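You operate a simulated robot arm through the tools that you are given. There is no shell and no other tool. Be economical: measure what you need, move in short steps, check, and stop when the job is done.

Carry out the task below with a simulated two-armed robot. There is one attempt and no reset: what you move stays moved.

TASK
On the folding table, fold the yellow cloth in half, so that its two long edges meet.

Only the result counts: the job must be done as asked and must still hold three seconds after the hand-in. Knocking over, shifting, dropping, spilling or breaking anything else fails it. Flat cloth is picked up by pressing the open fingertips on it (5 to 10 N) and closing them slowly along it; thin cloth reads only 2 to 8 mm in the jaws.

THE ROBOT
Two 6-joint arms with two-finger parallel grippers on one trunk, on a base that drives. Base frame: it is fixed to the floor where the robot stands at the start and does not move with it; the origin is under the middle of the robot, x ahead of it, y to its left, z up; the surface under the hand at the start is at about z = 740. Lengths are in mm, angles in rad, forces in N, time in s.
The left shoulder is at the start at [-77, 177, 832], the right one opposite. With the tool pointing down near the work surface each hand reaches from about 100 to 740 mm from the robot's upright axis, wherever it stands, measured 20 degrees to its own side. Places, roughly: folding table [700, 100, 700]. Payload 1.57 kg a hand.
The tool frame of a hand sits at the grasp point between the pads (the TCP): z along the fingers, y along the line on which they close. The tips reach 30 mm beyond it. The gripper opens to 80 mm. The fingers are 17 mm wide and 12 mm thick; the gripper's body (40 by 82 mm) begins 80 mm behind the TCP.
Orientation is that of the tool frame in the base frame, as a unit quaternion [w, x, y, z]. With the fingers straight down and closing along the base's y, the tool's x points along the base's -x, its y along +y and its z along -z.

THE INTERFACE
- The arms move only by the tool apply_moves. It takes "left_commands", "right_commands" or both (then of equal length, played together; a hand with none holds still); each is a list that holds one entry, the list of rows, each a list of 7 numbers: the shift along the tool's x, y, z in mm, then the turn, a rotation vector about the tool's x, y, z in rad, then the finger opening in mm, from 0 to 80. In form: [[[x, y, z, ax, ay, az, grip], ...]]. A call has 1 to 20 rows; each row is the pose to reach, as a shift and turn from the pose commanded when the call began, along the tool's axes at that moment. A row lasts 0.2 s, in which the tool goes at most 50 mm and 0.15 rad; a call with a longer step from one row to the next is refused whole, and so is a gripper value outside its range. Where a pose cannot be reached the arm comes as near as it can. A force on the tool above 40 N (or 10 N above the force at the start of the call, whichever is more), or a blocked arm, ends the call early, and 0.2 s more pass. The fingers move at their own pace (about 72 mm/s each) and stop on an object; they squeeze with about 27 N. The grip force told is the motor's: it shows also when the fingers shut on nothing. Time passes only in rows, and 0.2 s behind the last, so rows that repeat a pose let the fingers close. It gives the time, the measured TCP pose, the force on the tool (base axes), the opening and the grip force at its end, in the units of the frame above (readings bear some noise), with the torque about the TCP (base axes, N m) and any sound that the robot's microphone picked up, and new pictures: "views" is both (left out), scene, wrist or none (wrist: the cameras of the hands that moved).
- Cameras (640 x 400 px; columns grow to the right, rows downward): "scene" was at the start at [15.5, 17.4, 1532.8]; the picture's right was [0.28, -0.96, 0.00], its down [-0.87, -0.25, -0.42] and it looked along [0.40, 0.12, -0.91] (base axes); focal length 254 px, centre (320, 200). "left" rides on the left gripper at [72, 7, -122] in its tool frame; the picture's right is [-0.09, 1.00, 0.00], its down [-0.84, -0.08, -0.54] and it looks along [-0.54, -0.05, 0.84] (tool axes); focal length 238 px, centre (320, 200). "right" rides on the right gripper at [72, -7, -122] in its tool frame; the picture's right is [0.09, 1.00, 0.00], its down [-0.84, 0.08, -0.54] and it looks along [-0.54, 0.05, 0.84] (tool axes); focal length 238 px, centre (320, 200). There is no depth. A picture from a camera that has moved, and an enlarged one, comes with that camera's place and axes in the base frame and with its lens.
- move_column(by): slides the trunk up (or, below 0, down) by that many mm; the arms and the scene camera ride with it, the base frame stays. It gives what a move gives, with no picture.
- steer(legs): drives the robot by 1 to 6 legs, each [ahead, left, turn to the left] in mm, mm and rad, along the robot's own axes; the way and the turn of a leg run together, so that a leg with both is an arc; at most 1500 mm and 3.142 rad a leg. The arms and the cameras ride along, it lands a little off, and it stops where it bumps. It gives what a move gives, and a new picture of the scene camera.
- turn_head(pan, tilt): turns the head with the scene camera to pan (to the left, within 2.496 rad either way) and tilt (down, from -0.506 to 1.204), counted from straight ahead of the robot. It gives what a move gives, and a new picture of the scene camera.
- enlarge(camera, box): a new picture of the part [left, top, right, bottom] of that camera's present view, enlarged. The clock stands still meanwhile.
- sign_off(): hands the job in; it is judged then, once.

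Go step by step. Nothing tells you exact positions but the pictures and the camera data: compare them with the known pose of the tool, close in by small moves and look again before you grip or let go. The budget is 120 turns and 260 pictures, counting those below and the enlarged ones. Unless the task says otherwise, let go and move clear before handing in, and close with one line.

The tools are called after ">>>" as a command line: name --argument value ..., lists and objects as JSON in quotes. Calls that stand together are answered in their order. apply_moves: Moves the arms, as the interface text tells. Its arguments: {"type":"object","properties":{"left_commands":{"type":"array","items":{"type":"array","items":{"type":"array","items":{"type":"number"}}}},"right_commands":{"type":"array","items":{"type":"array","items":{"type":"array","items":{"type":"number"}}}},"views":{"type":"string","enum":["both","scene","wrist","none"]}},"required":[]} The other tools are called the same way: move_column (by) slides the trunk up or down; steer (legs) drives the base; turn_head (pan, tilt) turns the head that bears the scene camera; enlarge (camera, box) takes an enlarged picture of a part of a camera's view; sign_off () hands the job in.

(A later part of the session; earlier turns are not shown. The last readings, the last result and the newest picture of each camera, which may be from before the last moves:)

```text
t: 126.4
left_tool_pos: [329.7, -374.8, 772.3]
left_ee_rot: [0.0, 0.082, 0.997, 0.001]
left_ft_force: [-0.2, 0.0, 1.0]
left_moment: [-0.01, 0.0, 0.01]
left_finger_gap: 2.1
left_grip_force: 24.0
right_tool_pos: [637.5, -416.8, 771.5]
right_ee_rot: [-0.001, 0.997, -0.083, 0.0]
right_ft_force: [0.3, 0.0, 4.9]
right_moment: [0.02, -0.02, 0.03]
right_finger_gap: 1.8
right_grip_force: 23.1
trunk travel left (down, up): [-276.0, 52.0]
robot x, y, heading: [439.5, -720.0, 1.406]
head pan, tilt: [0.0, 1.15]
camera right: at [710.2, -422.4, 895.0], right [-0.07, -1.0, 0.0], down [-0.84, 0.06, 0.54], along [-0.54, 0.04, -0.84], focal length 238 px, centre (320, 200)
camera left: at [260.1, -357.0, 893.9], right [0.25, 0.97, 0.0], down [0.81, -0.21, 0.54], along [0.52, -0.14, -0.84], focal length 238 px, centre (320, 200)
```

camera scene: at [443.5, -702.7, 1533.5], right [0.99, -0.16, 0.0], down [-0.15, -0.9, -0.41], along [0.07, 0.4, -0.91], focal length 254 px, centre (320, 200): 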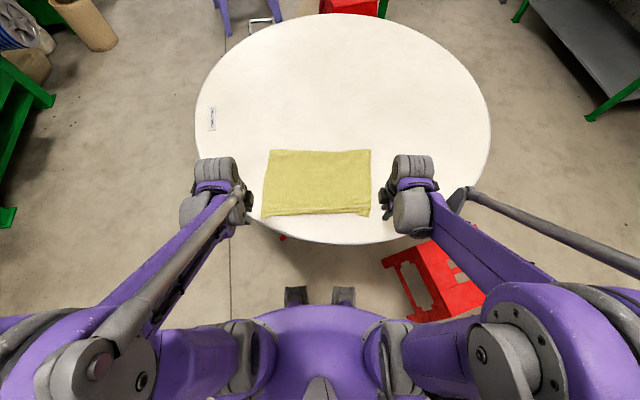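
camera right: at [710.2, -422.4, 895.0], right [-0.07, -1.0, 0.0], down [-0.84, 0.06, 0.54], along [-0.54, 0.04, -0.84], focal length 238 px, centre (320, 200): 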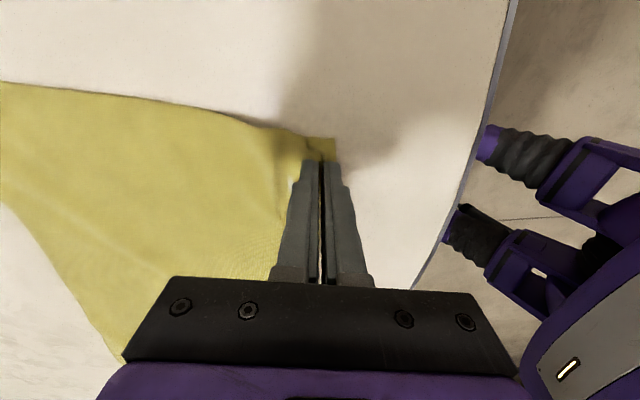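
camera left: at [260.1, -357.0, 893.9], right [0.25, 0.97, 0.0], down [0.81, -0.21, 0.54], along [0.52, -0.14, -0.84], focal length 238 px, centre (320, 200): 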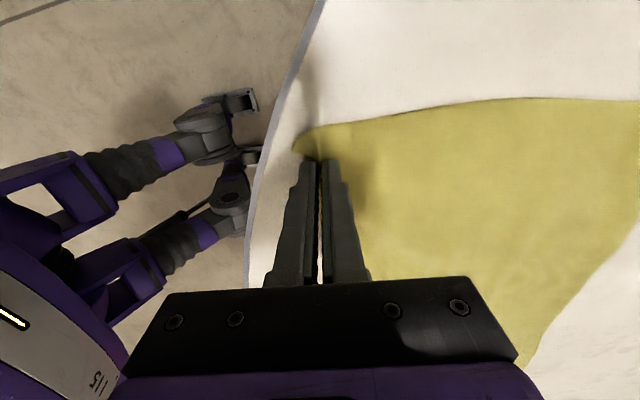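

Both report a hold. I'll lift 50 mm with a slight spread and look.

>>> apply_moves --left_commands '[[[0, 0, -12, 0, 0, 0, 0], [1, 0, -25, 0, 0, 0, 0], [2, 0, -38, 0, 0, 0, 0], [4, 0, -50, 0, 0, 0, 0], [4, 0, -50, 0, 0, 0, 0]]]' --right_commands '[[[0, 0, -12, 0, 0, 0, 0], [2, 0, -25, 0, 0, 0, 0], [5, 0, -38, 0, 0, 0, 0], [8, 0, -50, 0, 0, 0, 0], [8, 0, -50, 0, 0, 0, 0]]]' --views "wrist"

>>> enlarge --camera "scene" --box '[240, 120, 400, 220]'

```text
t: 127.6
left_tool_pos: [326.7, -376.3, 822.9]
left_ee_rot: [0.0, 0.082, 0.997, -0.001]
left_ft_force: [5.0, 0.2, -0.1]
left_moment: [-0.02, -0.13, 0.01]
left_finger_gap: 2.4
left_grip_force: 24.5
right_tool_pos: [644.7, -418.5, 822.3]
right_ee_rot: [-0.001, 0.997, -0.082, 0.0]
right_ft_force: [-6.2, 0.2, 0.5]
right_moment: [0.04, 0.09, 0.04]
right_finger_gap: 1.7
right_grip_force: 23.6
trunk travel left (down, up): [-276.0, 52.0]
robot x, y, heading: [440.0, -724.7, 1.408]
head pan, tilt: [0.0, 1.15]
camera right: at [718.2, -423.3, 944.6], right [-0.07, -1.0, 0.0], down [-0.84, 0.06, 0.54], along [-0.54, 0.04, -0.84], focal length 238 px, centre (320, 200)
camera left: at [256.6, -356.2, 944.3], right [0.25, 0.97, 0.0], down [0.81, -0.21, 0.54], along [0.52, -0.14, -0.84], focal length 238 px, centre (320, 200)
```

right: 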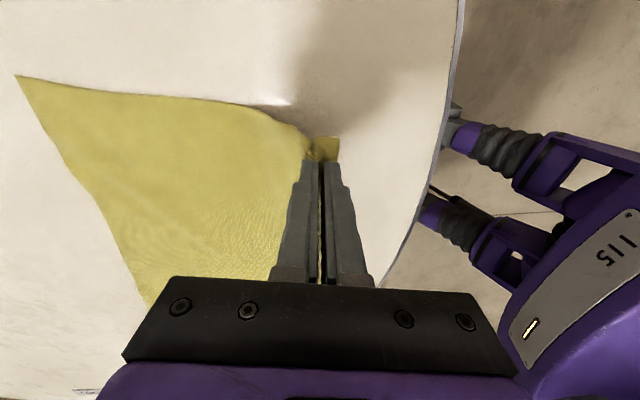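
left: 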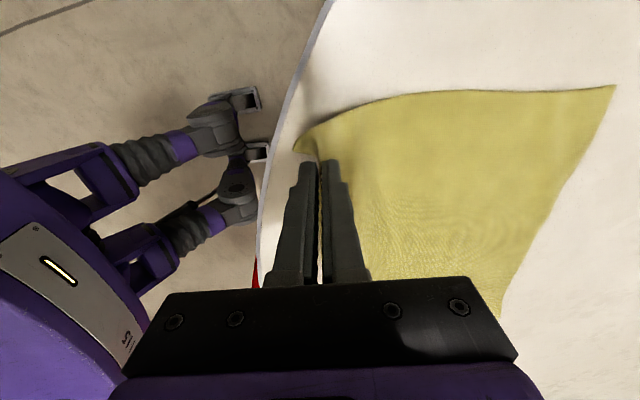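

```text
4.00 times, centred on (320, 170) of scene
camera zoom: at [443.6, -701.6, 1533.4], right [0.99, -0.16, 0.0], down [-0.15, -0.9, -0.41], along [0.07, 0.4, -0.91], focal length 1017 px, centre (320, 320)
```

zoom: 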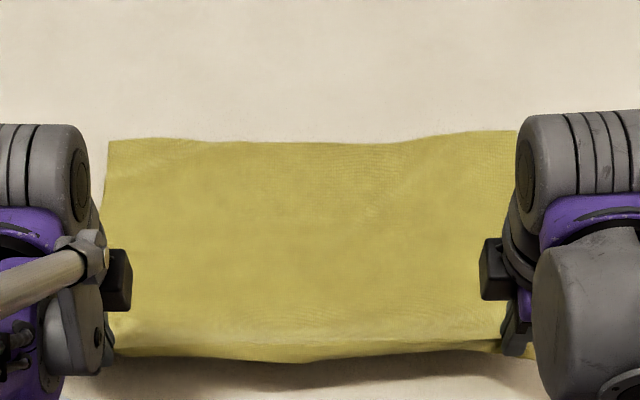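

Excellent: the near edge is held taut with almost no hem, and the far edge is straight. I'll bring the hands up along the arc to hang above the middle line and check where the fold base sits.

>>> apply_moves --left_commands '[[[0, 3, -10, 0, 0, 0, 0], [0, 6, -20, 0, 0, 0, 0], [0, 9, -30, 0, 0, 0, 0], [0, 12, -39, 0, 0, 0, 0], [0, 22, -49, 0, 0, 0, 0], [0, 37, -57, 0, 0, 0, 0], [0, 52, -63, 0, 0, 0, 0], [0, 67, -67, 0, 0, 0, 0], [0, 82, -70, 0, 0, 0, 0], [0, 97, -72, 0, 0, 0, 0], [0, 97, -72, 0, 0, 0, 0], [0, 97, -72, 0, 0, 0, 0]]]' --right_commands '[[[0, -3, -10, 0, 0, 0, 0], [0, -6, -20, 0, 0, 0, 0], [0, -9, -30, 0, 0, 0, 0], [0, -12, -39, 0, 0, 0, 0], [0, -22, -49, 0, 0, 0, 0], [0, -37, -57, 0, 0, 0, 0], [0, -52, -63, 0, 0, 0, 0], [0, -67, -67, 0, 0, 0, 0], [0, -82, -70, 0, 0, 0, 0], [0, -97, -72, 0, 0, 0, 0], [0, -97, -72, 0, 0, 0, 0], [0, -97, -72, 0, 0, 0, 0]]]' --views "none"

>>> enlarge --camera "scene" --box '[240, 120, 400, 220]'

```text
t: 130.2
left_tool_pos: [341.9, -278.6, 894.1]
left_ee_rot: [0.0, 0.082, 0.997, -0.001]
left_ft_force: [4.8, -1.2, -0.4]
left_moment: [-0.01, -0.12, 0.01]
left_finger_gap: 2.3
left_grip_force: 23.9
right_tool_pos: [660.5, -323.5, 893.9]
right_ee_rot: [-0.001, 0.997, -0.081, 0.0]
right_ft_force: [-4.4, 1.4, 0.0]
right_moment: [-0.01, 0.12, 0.07]
right_finger_gap: 2.1
right_grip_force: 23.4
trunk travel left (down, up): [-276.0, 52.0]
robot x, y, heading: [440.1, -721.3, 1.405]
head pan, tilt: [0.0, 1.15]
```

```text
4.00 times, centred on (320, 170) of scene
camera zoom: at [443.6, -701.8, 1533.4], right [0.99, -0.16, 0.0], down [-0.15, -0.9, -0.41], along [0.07, 0.4, -0.91], focal length 1017 px, centre (320, 320)
```

zoom: 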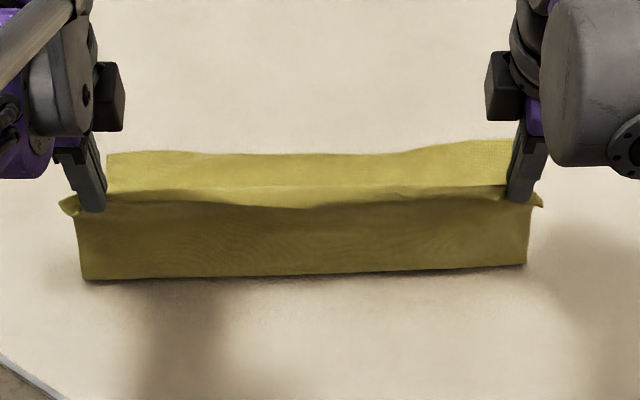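

Very clean: the fold base is parallel to the far edge, with a depth of about 129 mm both sides. I want about 140 mm before laying it over, so I'll move both hands back 20 mm and slightly down.

>>> apply_moves --left_commands '[[[0, -8, 1, 0, 0, 0, 0], [0, -16, 3, 0, 0, 0, 0], [0, -22, 6, 0, 0, 0, 0], [0, -22, 6, 0, 0, 0, 0], [0, -22, 6, 0, 0, 0, 0]]]' --right_commands '[[[0, 8, 1, 0, 0, 0, 0], [0, 16, 3, 0, 0, 0, 0], [0, 22, 6, 0, 0, 0, 0], [0, 22, 6, 0, 0, 0, 0], [0, 22, 6, 0, 0, 0, 0]]]' --views "none"

>>> enlarge --camera "scene" --box '[240, 120, 400, 220]'

```text
t: 131.4
left_tool_pos: [338.9, -300.7, 887.5]
left_ee_rot: [-0.001, 0.082, 0.997, 0.0]
left_ft_force: [5.3, -0.5, -0.2]
left_moment: [-0.02, -0.07, -0.01]
left_finger_gap: 2.4
left_grip_force: 23.5
right_tool_pos: [657.8, -345.1, 887.4]
right_ee_rot: [0.0, 0.997, -0.082, 0.0]
right_ft_force: [-5.4, 1.4, 0.4]
right_moment: [-0.01, 0.13, 0.05]
right_finger_gap: 2.0
right_grip_force: 23.9
trunk travel left (down, up): [-276.0, 52.0]
robot x, y, heading: [440.7, -719.9, 1.406]
head pan, tilt: [0.0, 1.15]
```

```text
4.00 times, centred on (320, 170) of scene
camera zoom: at [443.5, -702.1, 1533.4], right [0.99, -0.16, 0.0], down [-0.15, -0.9, -0.41], along [0.07, 0.4, -0.91], focal length 1017 px, centre (320, 320)
```

zoom: 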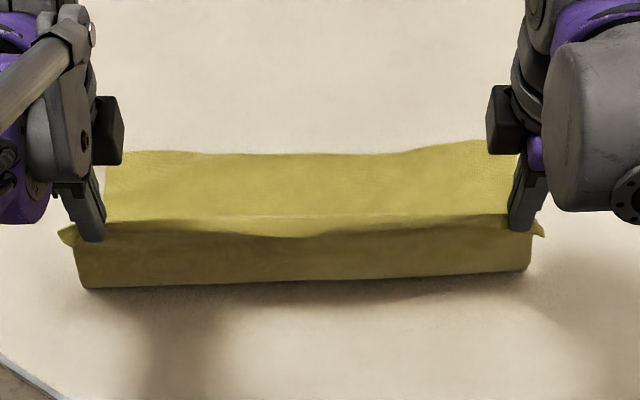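

The depth is now 138 mm left and 135 mm right, and parallel. Now I'll lay it over on the taut arc, rotating the fingers to point back along the sheet; I have reach for that here.

>>> apply_moves --left_commands '[[[0, 3, -3, 0, 0, 0, 0], [0, 6, -5.5, 0, 0, 0, 0], [0, 17.5, -4.4, 0.033, 0, 0, 0], [0, 29, -3.3, 0.067, 0, 0, 0], [0, 40.6, -2.2, 0.1, 0, 0, 0], [0, 51.4, 2, 0.133, 0, 0, 0], [0, 62.2, 6.2, 0.167, 0, 0, 0], [0, 73, 10.4, 0.2, 0, 0, 0], [0, 80.8, 15.6, 0.233, 0, 0, 0], [0, 88.7, 20.9, 0.267, 0, 0, 0], [0, 96.5, 26.1, 0.3, 0, 0, 0], [0, 103.1, 32.8, 0.333, 0, 0, 0], [0, 109.8, 39.5, 0.367, 0, 0, 0], [0, 116.4, 46.2, 0.4, 0, 0, 0], [0, 121.6, 54, 0.433, 0, 0, 0], [0, 126.7, 61.8, 0.467, 0, 0, 0], [0, 131.9, 69.6, 0.5, 0, 0, 0]]]' --right_commands '[[[0, -7.5, -3, 0, 0, 0, 0], [0, -15, -5.5, 0, 0, 0, 0], [0, -26.5, -4.4, -0.033, 0, 0, 0], [0, -38, -3.3, -0.067, 0, 0, 0], [0, -49.6, -2.2, -0.1, 0, 0, 0], [0, -60.4, 2, -0.133, 0, 0, 0], [0, -71.2, 6.2, -0.167, 0, 0, 0], [0, -82, 10.4, -0.2, 0, 0, 0], [0, -89.8, 15.6, -0.233, 0, 0, 0], [0, -97.7, 20.9, -0.267, 0, 0, 0], [0, -105.5, 26.1, -0.3, 0, 0, 0], [0, -112.1, 32.8, -0.333, 0, 0, 0], [0, -118.8, 39.5, -0.367, 0, 0, 0], [0, -125.4, 46.2, -0.4, 0, 0, 0], [0, -130.6, 54, -0.433, 0, 0, 0], [0, -135.7, 61.8, -0.467, 0, 0, 0], [0, -140.9, 69.6, -0.5, 0, 0, 0]]]' --views "wrist"

>>> enlarge --camera "scene" --box '[240, 120, 400, 220]'

```text
t: 135.0
left_tool_pos: [360.9, -169.1, 818.9]
left_ee_rot: [-0.02, 0.079, 0.965, -0.248]
left_ft_force: [6.0, -0.6, 0.0]
left_moment: [0.02, -0.09, 0.05]
left_finger_gap: 2.4
left_grip_force: 24.2
right_tool_pos: [679.8, -205.4, 818.6]
right_ee_rot: [0.247, 0.965, -0.08, -0.019]
right_ft_force: [-5.6, 0.4, 1.3]
right_moment: [0.0, 0.09, -0.09]
right_finger_gap: 2.0
right_grip_force: 23.9
trunk travel left (down, up): [-276.0, 52.0]
robot x, y, heading: [440.2, -720.5, 1.411]
head pan, tilt: [0.0, 1.15]
camera right: at [763.1, -152.6, 923.4], right [-0.05, -0.88, 0.48], down [-0.79, 0.33, 0.51], along [-0.61, -0.35, -0.71], focal length 238 px, centre (320, 200)
camera left: at [299.8, -93.7, 921.9], right [0.23, 0.85, -0.48], down [0.86, 0.05, 0.51], along [0.46, -0.53, -0.71], focal length 238 px, centre (320, 200)
```

right: 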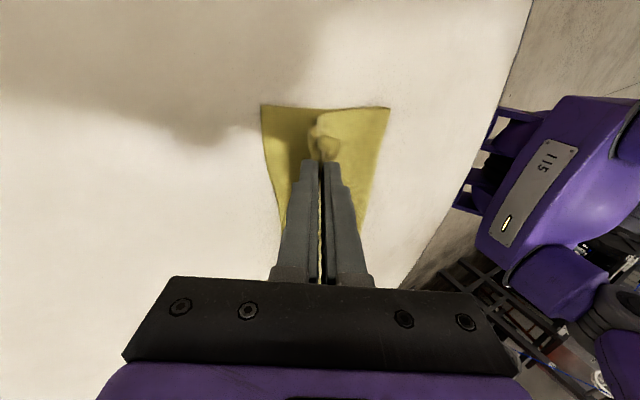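
left: 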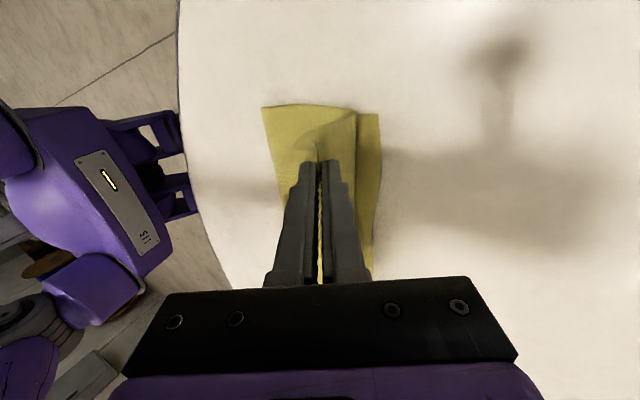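

```text
4.00 times, centred on (320, 170) of scene
camera zoom: at [443.7, -701.1, 1533.4], right [0.99, -0.16, 0.0], down [-0.15, -0.9, -0.41], along [0.07, 0.4, -0.91], focal length 1017 px, centre (320, 320)
```

zoom: 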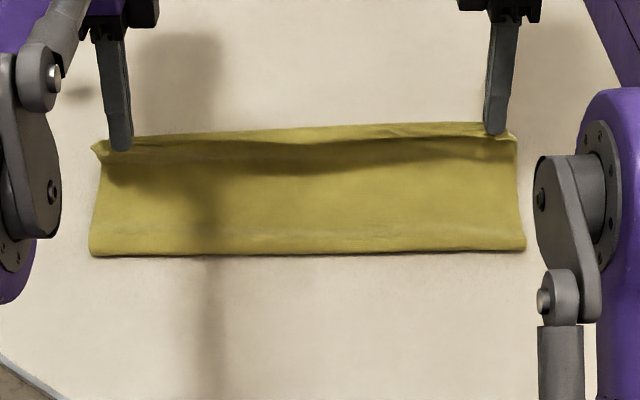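

The sheet is leaning well. The fold loop is rounded and will need flattening later. I'll lower the tips to the far edge now.

>>> apply_moves --left_commands '[[[0, 6, 4.3, 0.017, 0, 0, 0], [0, 12, 8.6, 0.033, 0, 0, 0], [0, 18, 13, 0.05, 0, 0, 0], [0, 24, 17.3, 0.067, 0, 0, 0], [0, 30, 21.6, 0.083, 0, 0, 0], [0, 35.2, 25.9, 0.1, 0, 0, 0], [0, 35.2, 25.9, 0.1, 0, 0, 0]]]' --right_commands '[[[0, -6, 4.3, -0.017, 0, 0, 0], [0, -12, 8.6, -0.033, 0, 0, 0], [0, -18, 13, -0.05, 0, 0, 0], [0, -24, 17.3, -0.067, 0, 0, 0], [0, -30, 21.6, -0.083, 0, 0, 0], [0, -35.2, 25.9, -0.1, 0, 0, 0], [0, -35.2, 25.9, -0.1, 0, 0, 0]]]' --views "wrist"

>>> enlarge --camera "scene" --box '[240, 120, 400, 220]'

```text
t: 136.6
left_tool_pos: [363.5, -154.5, 779.1]
left_ee_rot: [-0.023, 0.078, 0.955, -0.285]
left_ft_force: [6.1, -0.2, 0.0]
left_moment: [0.03, -0.1, 0.06]
left_finger_gap: 2.3
left_grip_force: 23.6
right_tool_pos: [682.3, -187.6, 778.9]
right_ee_rot: [0.285, 0.955, -0.079, -0.024]
right_ft_force: [-4.7, -0.1, 0.7]
right_moment: [0.05, 0.09, -0.03]
right_finger_gap: 2.1
right_grip_force: 23.5
trunk travel left (down, up): [-276.0, 52.0]
robot x, y, heading: [445.2, -722.0, 1.408]
head pan, tilt: [0.0, 1.15]
camera right: at [767.3, -127.3, 878.6], right [-0.05, -0.84, 0.55], down [-0.79, 0.37, 0.5], along [-0.62, -0.41, -0.67], focal length 238 px, centre (320, 200)
camera left: at [304.0, -69.1, 876.7], right [0.23, 0.81, -0.55], down [0.86, 0.09, 0.5], along [0.45, -0.58, -0.68], focal length 238 px, centre (320, 200)
```

right: 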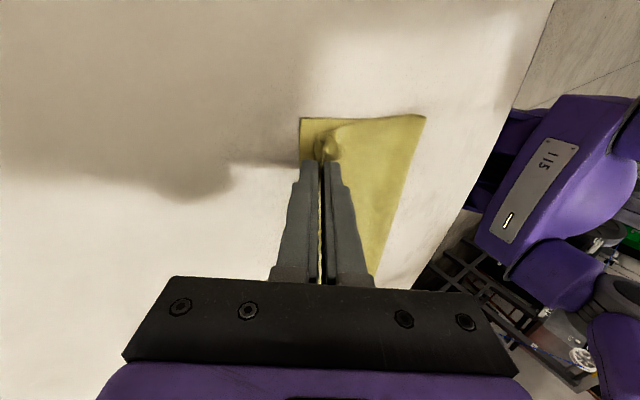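
left: 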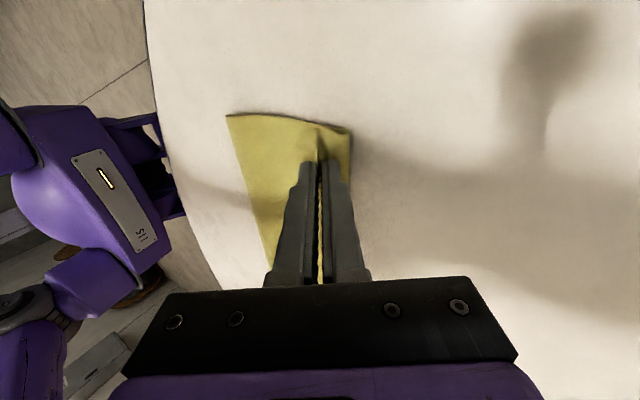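

```text
4.00 times, centred on (320, 170) of scene
camera zoom: at [443.5, -702.2, 1533.4], right [0.99, -0.16, 0.0], down [-0.15, -0.9, -0.41], along [0.07, 0.4, -0.91], focal length 1017 px, centre (320, 320)
```

zoom: 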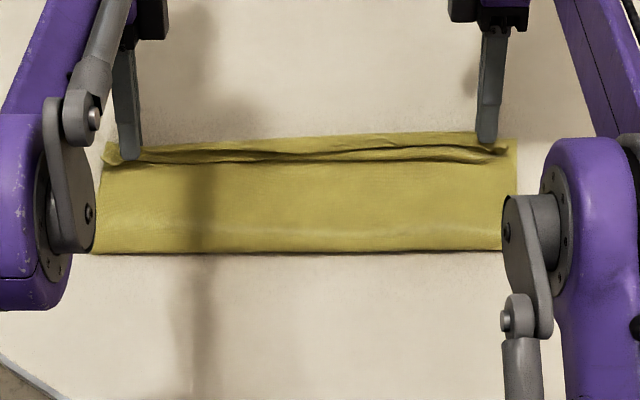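

The edge lies near the far edge. I'll release gently, withdraw along the fingers and raise the hands clear.

>>> apply_moves --left_commands '[[[0, 0, 0, 0, 0, 0, 5], [0, 0, 0, 0, 0, 0, 9], [0, 0, 0, 0, 0, 0, 12], [0, 0, -8, 0, 0, 0, 13], [0, 0, -16, 0, 0, 0, 14], [0, 0, -24, 0, 0, 0, 16], [0, -11, -40.5, 0, 0, 0, 16], [0, -22.6, -57, 0, 0, 0, 16], [0, -34, -73, -0.1, 0, 0, 16], [0, -46, -75, -0.2, 0, 0, 16], [0, -58, -72, -0.3, 0, 0, 16], [0, -70, -68, -0.4, 0, 0, 16], [0, -82, -62, -0.5, 0, 0, 10], [0, -94.7, -56.1, -0.6, 0, 0, 0]]]' --right_commands '[[[0, 0, 0, 0, 0, 0, 5], [0, 0, 0, 0, 0, 0, 9], [0, 0, 0, 0, 0, 0, 12], [0, 0, -8, 0, 0, 0, 13], [0, 0, -16, 0, 0, 0, 14], [0, 0, -24, 0, 0, 0, 16], [0, 11, -40.5, 0, 0, 0, 16], [0, 22.6, -57, 0, 0, 0, 16], [0, 34, -73, 0.1, 0, 0, 16], [0, 46, -75, 0.2, 0, 0, 16], [0, 58, -72, 0.3, 0, 0, 16], [0, 70, -68, 0.4, 0, 0, 16], [0, 82, -62, 0.5, 0, 0, 10], [0, 94.7, -56.1, 0.6, 0, 0, 0]]]' --views "wrist"

>>> enlarge --camera "scene" --box '[240, 120, 400, 220]'

```text
t: 139.6
left_tool_pos: [355.4, -199.9, 879.0]
left_ee_rot: [0.0, 0.082, 0.997, 0.001]
left_ft_force: [0.7, -0.2, -0.2]
left_moment: [0.03, 0.0, -0.01]
left_finger_gap: 0.1
left_grip_force: 21.4
right_tool_pos: [674.9, -235.4, 879.9]
right_ee_rot: [-0.003, 0.997, -0.081, 0.0]
right_ft_force: [0.5, -0.4, 0.0]
right_moment: [-0.02, 0.0, 0.02]
right_finger_gap: 0.2
right_grip_force: 22.0
trunk travel left (down, up): [-276.0, 52.0]
robot x, y, heading: [441.6, -716.2, 1.405]
head pan, tilt: [0.0, 1.15]
camera right: at [748.7, -240.3, 1002.8], right [-0.07, -1.0, 0.0], down [-0.84, 0.06, 0.54], along [-0.54, 0.04, -0.84], focal length 238 px, centre (320, 200)
camera left: at [285.4, -181.8, 1001.1], right [0.25, 0.97, 0.0], down [0.81, -0.21, 0.54], along [0.52, -0.14, -0.84], focal length 238 px, centre (320, 200)
```

right: 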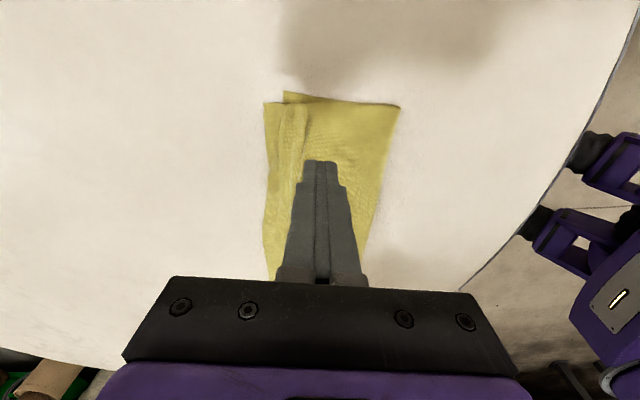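
left: 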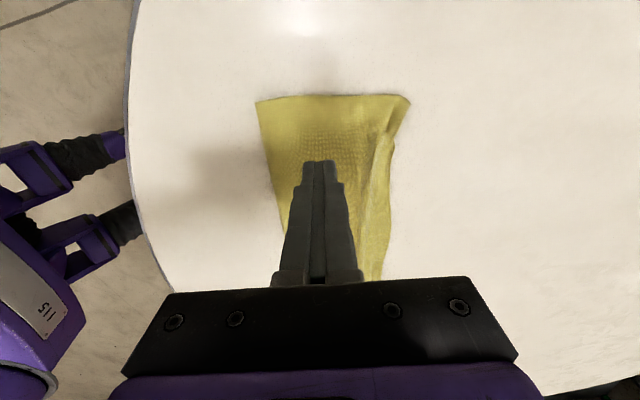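

```text
4.00 times, centred on (320, 170) of scene
camera zoom: at [443.1, -704.5, 1533.4], right [0.99, -0.16, 0.0], down [-0.15, -0.9, -0.41], along [0.07, 0.4, -0.91], focal length 1017 px, centre (320, 320)
```

zoom: 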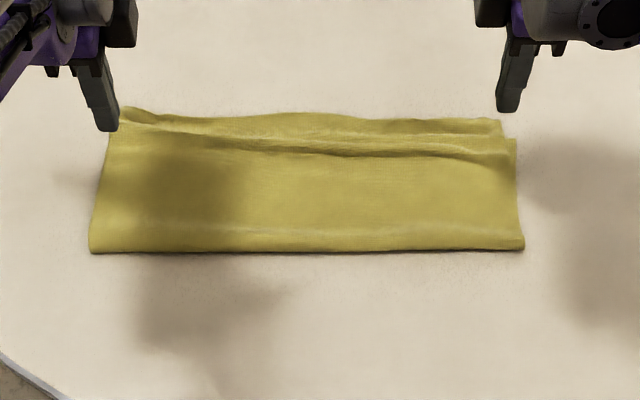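

Very good: on release the hem flipped open by itself. But the upper edge now overshoots the lower one by about 40 mm left and 22 mm right, because the fold rolled forward. I'll regrip the overshooting edge, reset the fold deeper, and lay it again.

>>> apply_moves --left_commands '[[[-6, 38, 0, 0, 0, 0, 10], [-12, 77, 10, 0, 0, 0, 20], [-12, 77, 45, 0, 0, 0, 20], [-12, 77, 75, 0, 0, 0, 20], [-12, 77, 87, 0, 0, 0, 20], [-12, 77, 87, 0, 0, 0, 20]]]' --right_commands '[[[-5, -25, 0, 0, 0, 0, 10], [-10, -51, 10, 0, 0, 0, 20], [-10, -51, 45, 0, 0, 0, 20], [-10, -51, 75, 0, 0, 0, 20], [-10, -51, 88, 0, 0, 0, 20], [-10, -51, 88, 0, 0, 0, 20]]]' --views "wrist"

```text
t: 141.0
left_tool_pos: [378.7, -124.0, 791.7]
left_ee_rot: [-0.001, 0.082, 0.997, 0.001]
left_ft_force: [-0.5, -1.1, -0.3]
left_moment: [0.01, 0.01, -0.02]
left_finger_gap: 20.1
left_grip_force: 0.0
right_tool_pos: [674.3, -181.7, 789.9]
right_ee_rot: [-0.001, 0.997, -0.082, 0.0]
right_ft_force: [0.2, 0.0, 0.0]
right_moment: [0.02, -0.03, 0.04]
right_finger_gap: 20.1
right_grip_force: 0.1
trunk travel left (down, up): [-276.0, 52.0]
robot x, y, heading: [440.6, -723.4, 1.409]
head pan, tilt: [0.0, 1.15]
camera right: at [747.3, -186.3, 913.5], right [-0.07, -1.0, 0.0], down [-0.84, 0.06, 0.54], along [-0.54, 0.04, -0.84], focal length 238 px, centre (320, 200)
camera left: at [309.8, -105.6, 912.8], right [0.25, 0.97, 0.0], down [0.81, -0.21, 0.54], along [0.52, -0.14, -0.84], focal length 238 px, centre (320, 200)
```

right: 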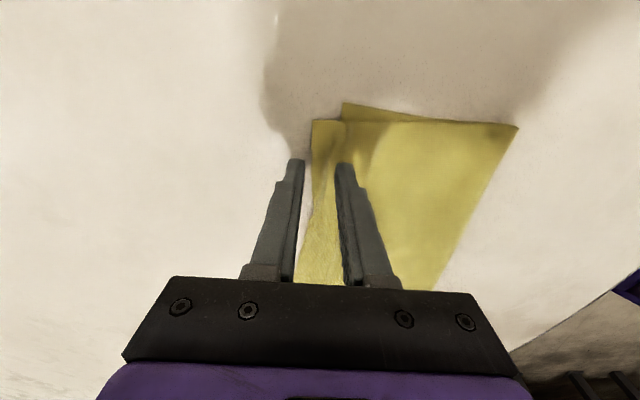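
left: 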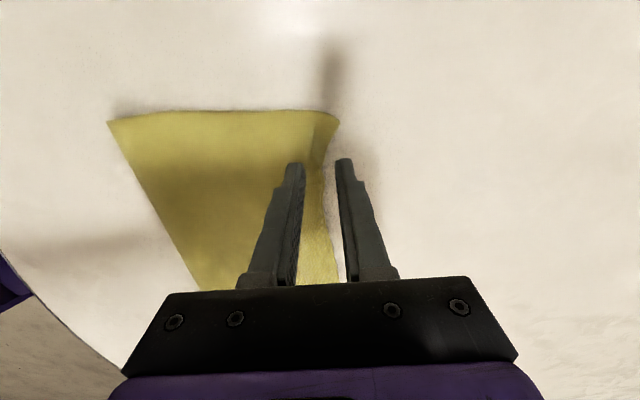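

The right is set 9 mm inside the edge; the left needs to go 6 mm back. Then I'll lower, press and pinch.

>>> apply_moves --left_commands '[[[0, -6, 5, 0, 0, 0, 20], [0, -6, 14, 0, 0, 0, 20], [0, -6, 19, 0, 0, 0, 20], [0, -6, 20.5, 0, 0, 0, 20], [0, -6, 20.5, 0, 0, 0, 20]]]' --right_commands '[[[0, 0, 5, 0, 0, 0, 20], [0, 0, 12, 0, 0, 0, 20], [0, 0, 17, 0, 0, 0, 20], [0, 0, 18.5, 0, 0, 0, 20], [0, 0, 18.5, 0, 0, 0, 20]]]' --views "none"

```text
t: 142.2
left_tool_pos: [379.0, -130.8, 771.3]
left_ee_rot: [-0.001, 0.081, 0.997, 0.0]
left_ft_force: [1.1, 2.1, 9.3]
left_moment: [-0.01, -0.01, 0.0]
left_finger_gap: 20.4
left_grip_force: 0.0
right_tool_pos: [673.4, -182.4, 771.9]
right_ee_rot: [-0.001, 0.997, -0.082, 0.0]
right_ft_force: [0.1, 0.0, -0.1]
right_moment: [0.03, -0.02, 0.03]
right_finger_gap: 20.1
right_grip_force: 0.1
trunk travel left (down, up): [-276.0, 52.0]
robot x, y, heading: [444.4, -720.7, 1.407]
head pan, tilt: [0.0, 1.15]
```

>>> apply_moves --left_commands '[[[0, 0, 0, 0, 0, 0, 20], [0, 0, 0, 0, 0, 0, 18], [0, 0, 0, 0, 0, 0, 16], [0, 0, -0.2, 0, 0, 0, 14], [0, 0, -0.4, 0, 0, 0, 12], [0, 0, -0.6, 0, 0, 0, 10], [0, 0, -0.6, 0, 0, 0, 8], [0, 0, -0.6, 0, 0, 0, 6], [0, 0, -0.6, 0, 0, 0, 4], [0, 0, -0.6, 0, 0, 0, 0], [0, 0, -0.6, 0, 0, 0, 0], [0, 0, -0.6, 0, 0, 0, 0]]]' --right_commands '[[[0, 0, 1.5, 0, 0, 0, 20], [0, 0, 1.5, 0, 0, 0, 18], [0, 0, 1.5, 0, 0, 0, 16], [0, 0, 1.3, 0, 0, 0, 14], [0, 0, 1.1, 0, 0, 0, 12], [0, 0, 0.9, 0, 0, 0, 10], [0, 0, 0.9, 0, 0, 0, 8], [0, 0, 0.9, 0, 0, 0, 6], [0, 0, 0.9, 0, 0, 0, 4], [0, 0, 0.9, 0, 0, 0, 0], [0, 0, 0.9, 0, 0, 0, 0], [0, 0, 0.9, 0, 0, 0, 0]]]' --views "none"

>>> apply_moves --left_commands '[[[0, 0, -10, 0, 0, 0, 0], [0, -5, -22, 0, 0, 0, 0], [0, -10, -34, 0, 0, 0, 0], [0, -15, -45, 0, 0, 0, 0], [0, -15, -45, 0, 0, 0, 0]]]' --right_commands '[[[0, 0, -10, 0, 0, 0, 0], [0, 5, -22, 0, 0, 0, 0], [0, 10, -34, 0, 0, 0, 0], [0, 15, -45, 0, 0, 0, 0], [0, 15, -45, 0, 0, 0, 0]]]' --views "wrist"

>>> enlarge --camera "scene" --box '[240, 120, 400, 220]'

```text
t: 144.8
left_tool_pos: [379.5, -130.6, 771.7]
left_ee_rot: [0.0, 0.082, 0.997, -0.001]
left_ft_force: [0.6, 0.3, 1.5]
left_moment: [-0.01, -0.01, 0.0]
left_finger_gap: 2.1
left_grip_force: 23.6
right_tool_pos: [675.2, -182.2, 772.1]
right_ee_rot: [-0.001, 0.997, -0.082, 0.0]
right_ft_force: [0.3, -0.2, 7.3]
right_moment: [-0.08, 0.03, 0.0]
right_finger_gap: 2.0
right_grip_force: 23.8
trunk travel left (down, up): [-276.0, 52.0]
robot x, y, heading: [440.0, -721.3, 1.41]
head pan, tilt: [0.0, 1.15]
```

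```text
t: 146.0
left_tool_pos: [377.9, -144.8, 816.9]
left_ee_rot: [0.001, 0.082, 0.997, -0.001]
left_ft_force: [1.0, -0.3, -0.2]
left_moment: [-0.03, 0.03, -0.02]
left_finger_gap: 2.2
left_grip_force: 23.9
right_tool_pos: [672.8, -195.5, 816.4]
right_ee_rot: [-0.001, 0.997, -0.082, 0.0]
right_ft_force: [-0.9, 0.5, 0.3]
right_moment: [-0.03, -0.01, 0.01]
right_finger_gap: 1.6
right_grip_force: 23.5
trunk travel left (down, up): [-276.0, 52.0]
robot x, y, heading: [442.9, -721.8, 1.404]
head pan, tilt: [0.0, 1.15]
camera right: at [745.4, -200.8, 939.5], right [-0.07, -1.0, 0.0], down [-0.84, 0.06, 0.54], along [-0.54, 0.04, -0.84], focal length 238 px, centre (320, 200)
camera left: at [306.9, -126.4, 938.9], right [0.25, 0.97, 0.0], down [0.81, -0.21, 0.54], along [0.52, -0.14, -0.84], focal length 238 px, centre (320, 200)
```

right: 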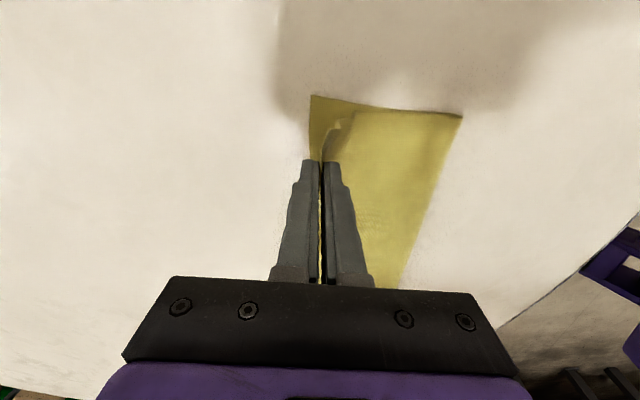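
left: 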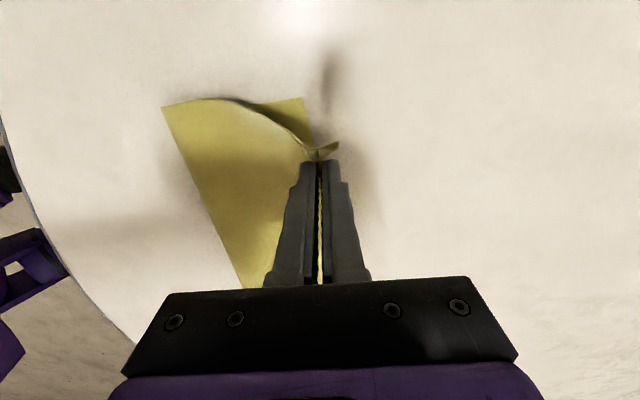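

```text
4.00 times, centred on (320, 170) of scene
camera zoom: at [443.6, -701.6, 1533.4], right [0.99, -0.16, 0.0], down [-0.15, -0.9, -0.41], along [0.07, 0.4, -0.91], focal length 1017 px, centre (320, 320)
```

zoom: 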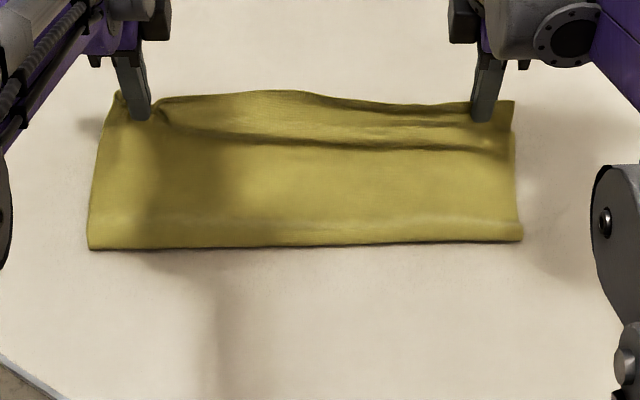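

Both hands hold the edge in its laid-over orientation, so the hem now faces the right way. I'll lift it back to the hanging position to reset the fold depth.

>>> apply_moves --left_commands '[[[0, -10, -15, 0, 0, 0, 0], [0, -20, -30, 0, 0, 0, 0], [0, -32, -43, 0, 0, 0, 0], [0, -45, -55, 0, 0, 0, 0], [0, -60, -63, 0, 0, 0, 0], [0, -75, -70, 0, 0, 0, 0], [0, -92, -74, 0, 0, 0, 0], [0, -110, -77, 0, 0, 0, 0], [0, -125, -77, 0, 0, 0, 0], [0, -140, -77, 0, 0, 0, 0], [0, -154, -75, 0, 0, 0, 0], [0, -166.6, -73, 0, 0, 0, 0], [0, -166.6, -73, 0, 0, 0, 0], [0, -166.6, -73, 0, 0, 0, 0]]]' --right_commands '[[[0, 9, -15, 0, 0, 0, 0], [0, 18, -30, 0, 0, 0, 0], [0, 29, -43, 0, 0, 0, 0], [0, 41, -55, 0, 0, 0, 0], [0, 54, -63, 0, 0, 0, 0], [0, 68, -70, 0, 0, 0, 0], [0, 84, -74, 0, 0, 0, 0], [0, 100, -77, 0, 0, 0, 0], [0, 113, -77, 0, 0, 0, 0], [0, 127, -77, 0, 0, 0, 0], [0, 140, -75, 0, 0, 0, 0], [0, 151.7, -73, 0, 0, 0, 0], [0, 151.7, -73, 0, 0, 0, 0], [0, 151.7, -73, 0, 0, 0, 0]]]' --views "none"

>>> enlarge --camera "scene" --box '[240, 120, 400, 220]'

```text
t: 149.0
left_tool_pos: [349.2, -309.9, 889.3]
left_ee_rot: [0.0, 0.082, 0.997, 0.001]
left_ft_force: [-1.0, -0.1, 0.2]
left_moment: [-0.03, 0.0, 0.01]
left_finger_gap: 2.4
left_grip_force: 24.0
right_tool_pos: [646.8, -346.4, 891.1]
right_ee_rot: [-0.001, 0.997, -0.082, 0.0]
right_ft_force: [-0.3, -0.5, 0.1]
right_moment: [-0.02, 0.04, -0.01]
right_finger_gap: 1.8
right_grip_force: 23.4
trunk travel left (down, up): [-276.0, 52.0]
robot x, y, heading: [442.7, -721.7, 1.406]
head pan, tilt: [0.0, 1.15]
```

```text
4.00 times, centred on (320, 170) of scene
camera zoom: at [443.5, -702.2, 1533.4], right [0.99, -0.16, 0.0], down [-0.15, -0.9, -0.41], along [0.07, 0.4, -0.91], focal length 1017 px, centre (320, 320)
```

zoom: 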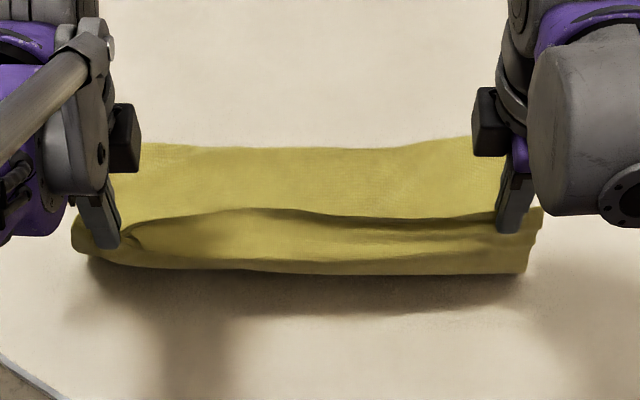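

The sheet now bulges toward me instead of ahead, which is what I want. I'll lay it forward, with the tips going to about 10 mm short of the lower far edge.

>>> apply_moves --left_commands '[[[0, 12, 2, 0, 0, 0, 0], [0, 25, 5, 0, 0, 0, 0], [0, 38, 9, 0, 0, 0, 0], [0, 50, 13, 0, 0, 0, 0], [0, 63, 19, 0, 0, 0, 0], [0, 75, 25, 0, 0, 0, 0], [0, 88, 34, 0, 0, 0, 0], [0, 100, 43, 0, 0, 0, 0], [0, 111, 54, 0, 0, 0, 0], [0, 120, 65, 0, 0, 0, 0], [0, 128, 76, 0, 0, 0, 0], [0, 135, 87, 0, 0, 0, 0], [0, 139, 96, 0, 0, 0, 0], [0, 141, 103, 0, 0, 0, 0], [0, 141, 103, 0, 0, 0, 0]]]' --right_commands '[[[0, -12, 2, 0, 0, 0, 0], [0, -25, 5, 0, 0, 0, 0], [0, -38, 9, 0, 0, 0, 0], [0, -51, 13, 0, 0, 0, 0], [0, -64, 19, 0, 0, 0, 0], [0, -77, 25, 0, 0, 0, 0], [0, -90, 34, 0, 0, 0, 0], [0, -102, 43, 0, 0, 0, 0], [0, -113, 54, 0, 0, 0, 0], [0, -123, 65, 0, 0, 0, 0], [0, -131, 76, 0, 0, 0, 0], [0, -138, 87, 0, 0, 0, 0], [0, -142, 96, 0, 0, 0, 0], [0, -144, 103, 0, 0, 0, 0], [0, -144, 103, 0, 0, 0, 0]]]' --views "wrist"

>>> enlarge --camera "scene" --box '[240, 120, 400, 220]'

```text
t: 152.2
left_tool_pos: [372.0, -170.9, 786.0]
left_ee_rot: [-0.001, 0.082, 0.997, -0.001]
left_ft_force: [0.5, 0.6, 0.8]
left_moment: [0.0, 0.03, 0.01]
left_finger_gap: 2.3
left_grip_force: 23.3
right_tool_pos: [670.7, -203.7, 788.6]
right_ee_rot: [-0.001, 0.997, -0.082, 0.0]
right_ft_force: [-0.7, -0.2, -0.3]
right_moment: [-0.02, 0.0, -0.02]
right_finger_gap: 2.0
right_grip_force: 23.7
trunk travel left (down, up): [-276.0, 52.0]
robot x, y, heading: [441.0, -720.8, 1.404]
head pan, tilt: [0.0, 1.15]
camera right: at [743.2, -208.3, 909.9], right [-0.07, -1.0, 0.0], down [-0.84, 0.06, 0.54], along [-0.54, 0.04, -0.84], focal length 238 px, centre (320, 200)
camera left: at [302.3, -151.9, 908.1], right [0.25, 0.97, 0.0], down [0.81, -0.21, 0.54], along [0.52, -0.14, -0.84], focal length 238 px, centre (320, 200)
```

right: 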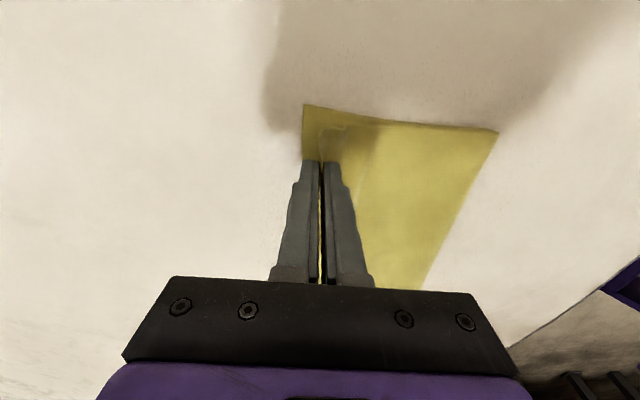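
left: 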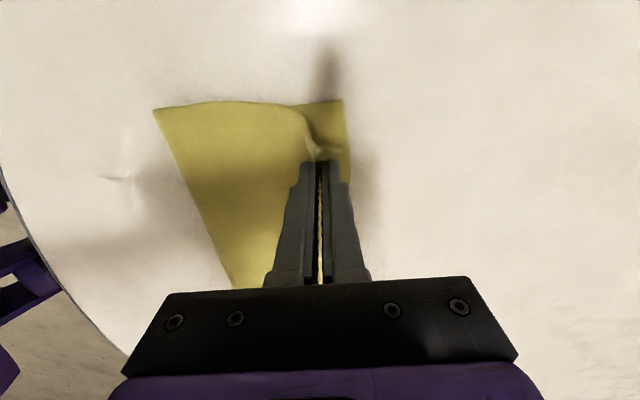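

```text
4.00 times, centred on (320, 170) of scene
camera zoom: at [443.5, -702.2, 1533.4], right [0.99, -0.16, 0.0], down [-0.15, -0.9, -0.41], along [0.07, 0.4, -0.91], focal length 1017 px, centre (320, 320)
```

zoom: 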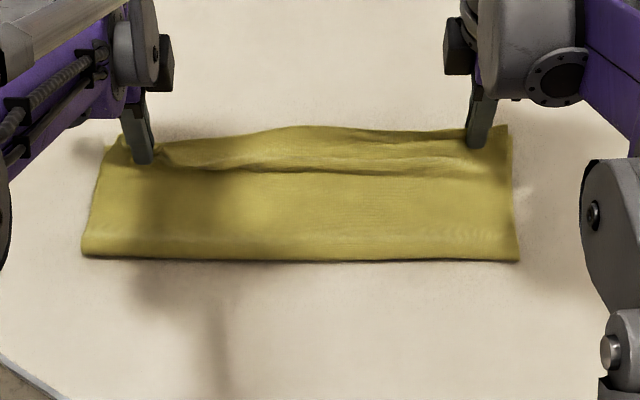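

The fold moved back and the edges are close. I'll lower the last few millimetres, release, lift straight up and see how it settles.

>>> apply_moves --left_commands '[[[0, -2, 4, 0, 0, 0, 0], [0, -4, 9, 0, 0, 0, 0], [0, -4, 9, 0, 0, 0, 4], [0, -4, 9, 0, 0, 0, 8], [0, -4, 9, 0, 0, 0, 12], [0, -4, 9, 0, 0, 0, 16], [0, -4, -5, 0, 0, 0, 18], [0, -4, -25, 0, 0, 0, 18], [0, -4, -50, 0, 0, 0, 18], [0, -20, -85, 0, 0, 0, 18], [0, -30, -90, 0, 0, 0, 18]]]' --right_commands '[[[0, 2, 5, 0, 0, 0, 0], [0, 4, 11, 0, 0, 0, 0], [0, 4, 11, 0, 0, 0, 4], [0, 4, 11, 0, 0, 0, 8], [0, 4, 11, 0, 0, 0, 12], [0, 4, 11, 0, 0, 0, 16], [0, 4, -5, 0, 0, 0, 18], [0, 4, -25, 0, 0, 0, 18], [0, 4, -50, 0, 0, 0, 18], [0, 20, -85, 0, 0, 0, 18], [0, 30, -90, 0, 0, 0, 18]]]' --views "none"

>>> enlarge --camera "scene" --box '[240, 120, 400, 220]'

>>> enlarge --camera "right" --box '[200, 60, 520, 260]'

>>> enlarge --camera "left" --box '[120, 60, 440, 260]'

```text
t: 154.6
left_tool_pos: [367.0, -199.4, 876.4]
left_ee_rot: [0.0, 0.081, 0.997, 0.001]
left_ft_force: [0.2, 0.5, 0.4]
left_moment: [0.03, 0.02, 0.0]
left_finger_gap: 17.9
left_grip_force: 0.0
right_tool_pos: [666.4, -232.6, 877.1]
right_ee_rot: [-0.001, 0.997, -0.083, 0.0]
right_ft_force: [-0.8, -0.2, -0.1]
right_moment: [0.05, -0.03, -0.03]
right_finger_gap: 18.0
right_grip_force: 0.1
trunk travel left (down, up): [-276.0, 52.0]
robot x, y, heading: [444.6, -718.5, 1.411]
head pan, tilt: [0.0, 1.15]
```

```text
4.00 times, centred on (320, 170) of scene
camera zoom: at [443.6, -701.6, 1533.4], right [0.99, -0.16, 0.0], down [-0.15, -0.9, -0.41], along [0.07, 0.4, -0.91], focal length 1017 px, centre (320, 320)
```

zoom: 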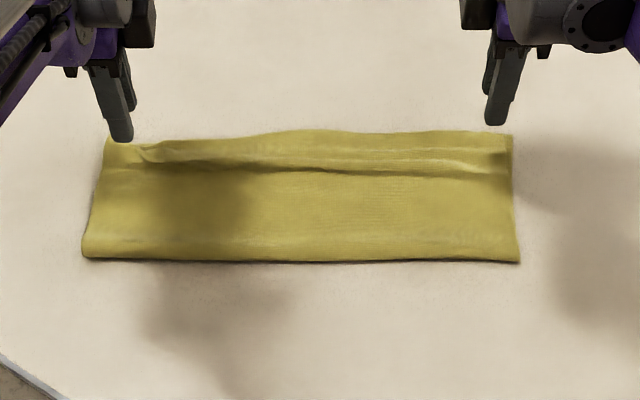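

```text
2.00 times, centred on (360, 160) of right
camera zoom: at [738.8, -237.9, 1000.0], right [-0.07, -1.0, 0.0], down [-0.84, 0.06, 0.54], along [-0.54, 0.04, -0.84], focal length 477 px, centre (240, 280)
```

zoom: 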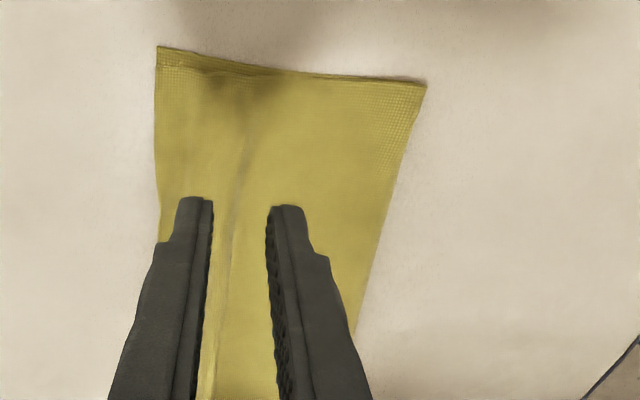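

```text
2.00 times, centred on (280, 160) of left
camera zoom: at [298.1, -181.3, 998.6], right [0.25, 0.97, 0.0], down [0.81, -0.21, 0.54], along [0.52, -0.14, -0.84], focal length 477 px, centre (400, 280)
```

zoom: 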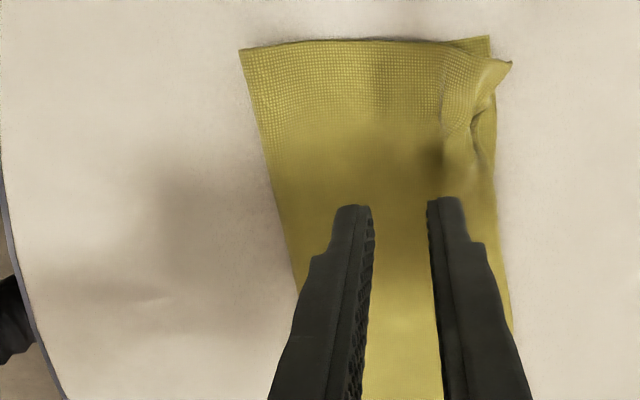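

Very close now. The right corners coincide, the left upper corner is about 11 mm ahead and 11 mm inward, and the middle of the upper edge overshoots by about 12 mm. I'll press closed fingertips on the upper layer, left hand near the corner and right hand at mid-edge, and drag it back slightly.

>>> apply_moves --left_commands '[[[3, 8, 0, 0, 0, 0, 10], [6, 16, 0, 0, 0, 0, 0], [9, 24, 20, 0, 0, 0, 0], [10.6, 32, 45, 0, 0, 0, 0], [10.6, 32, 70, 0, 0, 0, 0], [10.6, 32, 88, 0, 0, 0, 0], [10.6, 32, 96, 0, 0, 0, 0], [10.6, 32, 99, 0, 0, 0, 0]]]' --right_commands '[[[-40, -6, 0, 0, 0, 0, 10], [-80, -12, 0, 0, 0, 0, 0], [-115, -18, 20, 0, 0, 0, 0], [-133, -21, 45, 0, 0, 0, 0], [-133, -21, 70, 0, 0, 0, 0], [-133, -21, 88, 0, 0, 0, 0], [-133, -21, 96, 0, 0, 0, 0], [-133, -21, 99, 0, 0, 0, 0]]]' --views "none"

>>> enlarge --camera "scene" --box '[240, 120, 400, 220]'

```text
t: 156.4
left_tool_pos: [362.7, -166.9, 777.8]
left_ee_rot: [-0.001, 0.082, 0.997, 0.0]
left_ft_force: [0.7, 0.3, 0.2]
left_moment: [-0.02, -0.02, 0.0]
left_finger_gap: 0.1
left_grip_force: 20.9
right_tool_pos: [538.3, -189.5, 777.8]
right_ee_rot: [-0.001, 0.997, -0.082, 0.0]
right_ft_force: [-0.5, -1.0, 0.0]
right_moment: [-0.02, 0.02, 0.0]
right_finger_gap: 0.0
right_grip_force: 21.2
trunk travel left (down, up): [-276.0, 52.0]
robot x, y, heading: [443.0, -720.3, 1.409]
head pan, tilt: [0.0, 1.15]
```

```text
4.00 times, centred on (320, 170) of scene
camera zoom: at [443.5, -702.1, 1533.4], right [0.99, -0.16, 0.0], down [-0.15, -0.9, -0.41], along [0.07, 0.4, -0.91], focal length 1017 px, centre (320, 320)
```

zoom: 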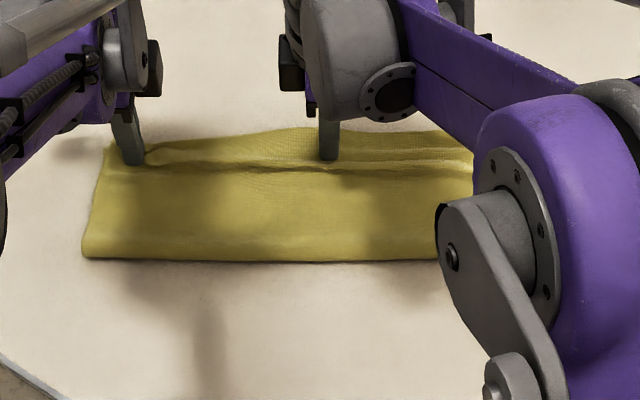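

>>> apply_moves --left_commands '[[[0, 0, 2, 0, 0, 0, 0], [0, 0, 4, 0, 0, 0, 0], [0, 0, 4.5, 0, 0, 0, 0]]]' --right_commands '[[[0, 0, 2, 0, 0, 0, 0], [0, 0, 4, 0, 0, 0, 0], [0, 0, 4.5, 0, 0, 0, 0]]]' --views "none"

```text
t: 157.2
left_tool_pos: [361.7, -166.7, 773.0]
left_ee_rot: [0.0, 0.081, 0.997, 0.0]
left_ft_force: [-0.3, 0.2, 1.4]
left_moment: [0.02, 0.0, 0.0]
left_finger_gap: 0.1
left_grip_force: 21.0
right_tool_pos: [538.5, -190.8, 772.9]
right_ee_rot: [-0.001, 0.997, -0.082, 0.0]
right_ft_force: [-0.7, 0.7, -0.4]
right_moment: [0.0, 0.02, 0.03]
right_finger_gap: 0.2
right_grip_force: 21.4
trunk travel left (down, up): [-276.0, 52.0]
robot x, y, heading: [440.2, -720.1, 1.404]
head pan, tilt: [0.0, 1.15]
```

The fingertips are just touching. I'll press about 1 mm more and drag: left hand back 11 mm and outward 8 mm, right hand back 12 mm.

>>> apply_moves --left_commands '[[[0, 0, 0.8, 0, 0, 0, 0], [1.5, -2, 0.8, 0, 0, 0, 0], [3, -4, 0.8, 0, 0, 0, 0], [4.5, -6.5, 0.8, 0, 0, 0, 0], [6, -9, 0.8, 0, 0, 0, 0], [8, -11, 0.8, 0, 0, 0, 0], [8, -11, 0.8, 0, 0, 0, 0]]]' --right_commands '[[[0, 0, 1, 0, 0, 0, 0], [0, 2, 1, 0, 0, 0, 0], [0, 4.5, 1, 0, 0, 0, 0], [0, 7, 1, 0, 0, 0, 0], [0, 9.5, 1, 0, 0, 0, 0], [0, 12, 1, 0, 0, 0, 0], [0, 12, 1, 0, 0, 0, 0]]]' --views "none"

>>> enlarge --camera "scene" --box '[240, 120, 400, 220]'

```text
t: 158.8
left_tool_pos: [352.5, -175.5, 772.4]
left_ee_rot: [0.0, 0.082, 0.997, 0.0]
left_ft_force: [2.6, 1.7, 11.8]
left_moment: [0.1, -0.06, 0.02]
left_finger_gap: 0.0
left_grip_force: 21.3
right_tool_pos: [535.7, -203.9, 773.0]
right_ee_rot: [-0.002, 0.997, -0.082, -0.001]
right_ft_force: [-0.1, 0.1, -0.1]
right_moment: [0.07, -0.03, 0.04]
right_finger_gap: 0.2
right_grip_force: 21.3
trunk travel left (down, up): [-276.0, 52.0]
robot x, y, heading: [439.0, -721.5, 1.405]
head pan, tilt: [0.0, 1.15]
```

```text
4.00 times, centred on (320, 170) of scene
camera zoom: at [444.0, -702.9, 1533.5], right [0.99, -0.16, 0.0], down [-0.15, -0.9, -0.41], along [0.07, 0.4, -0.91], focal length 1017 px, centre (320, 320)
```

zoom: 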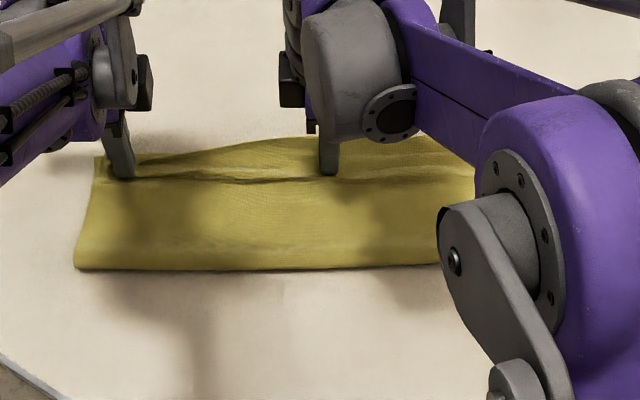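

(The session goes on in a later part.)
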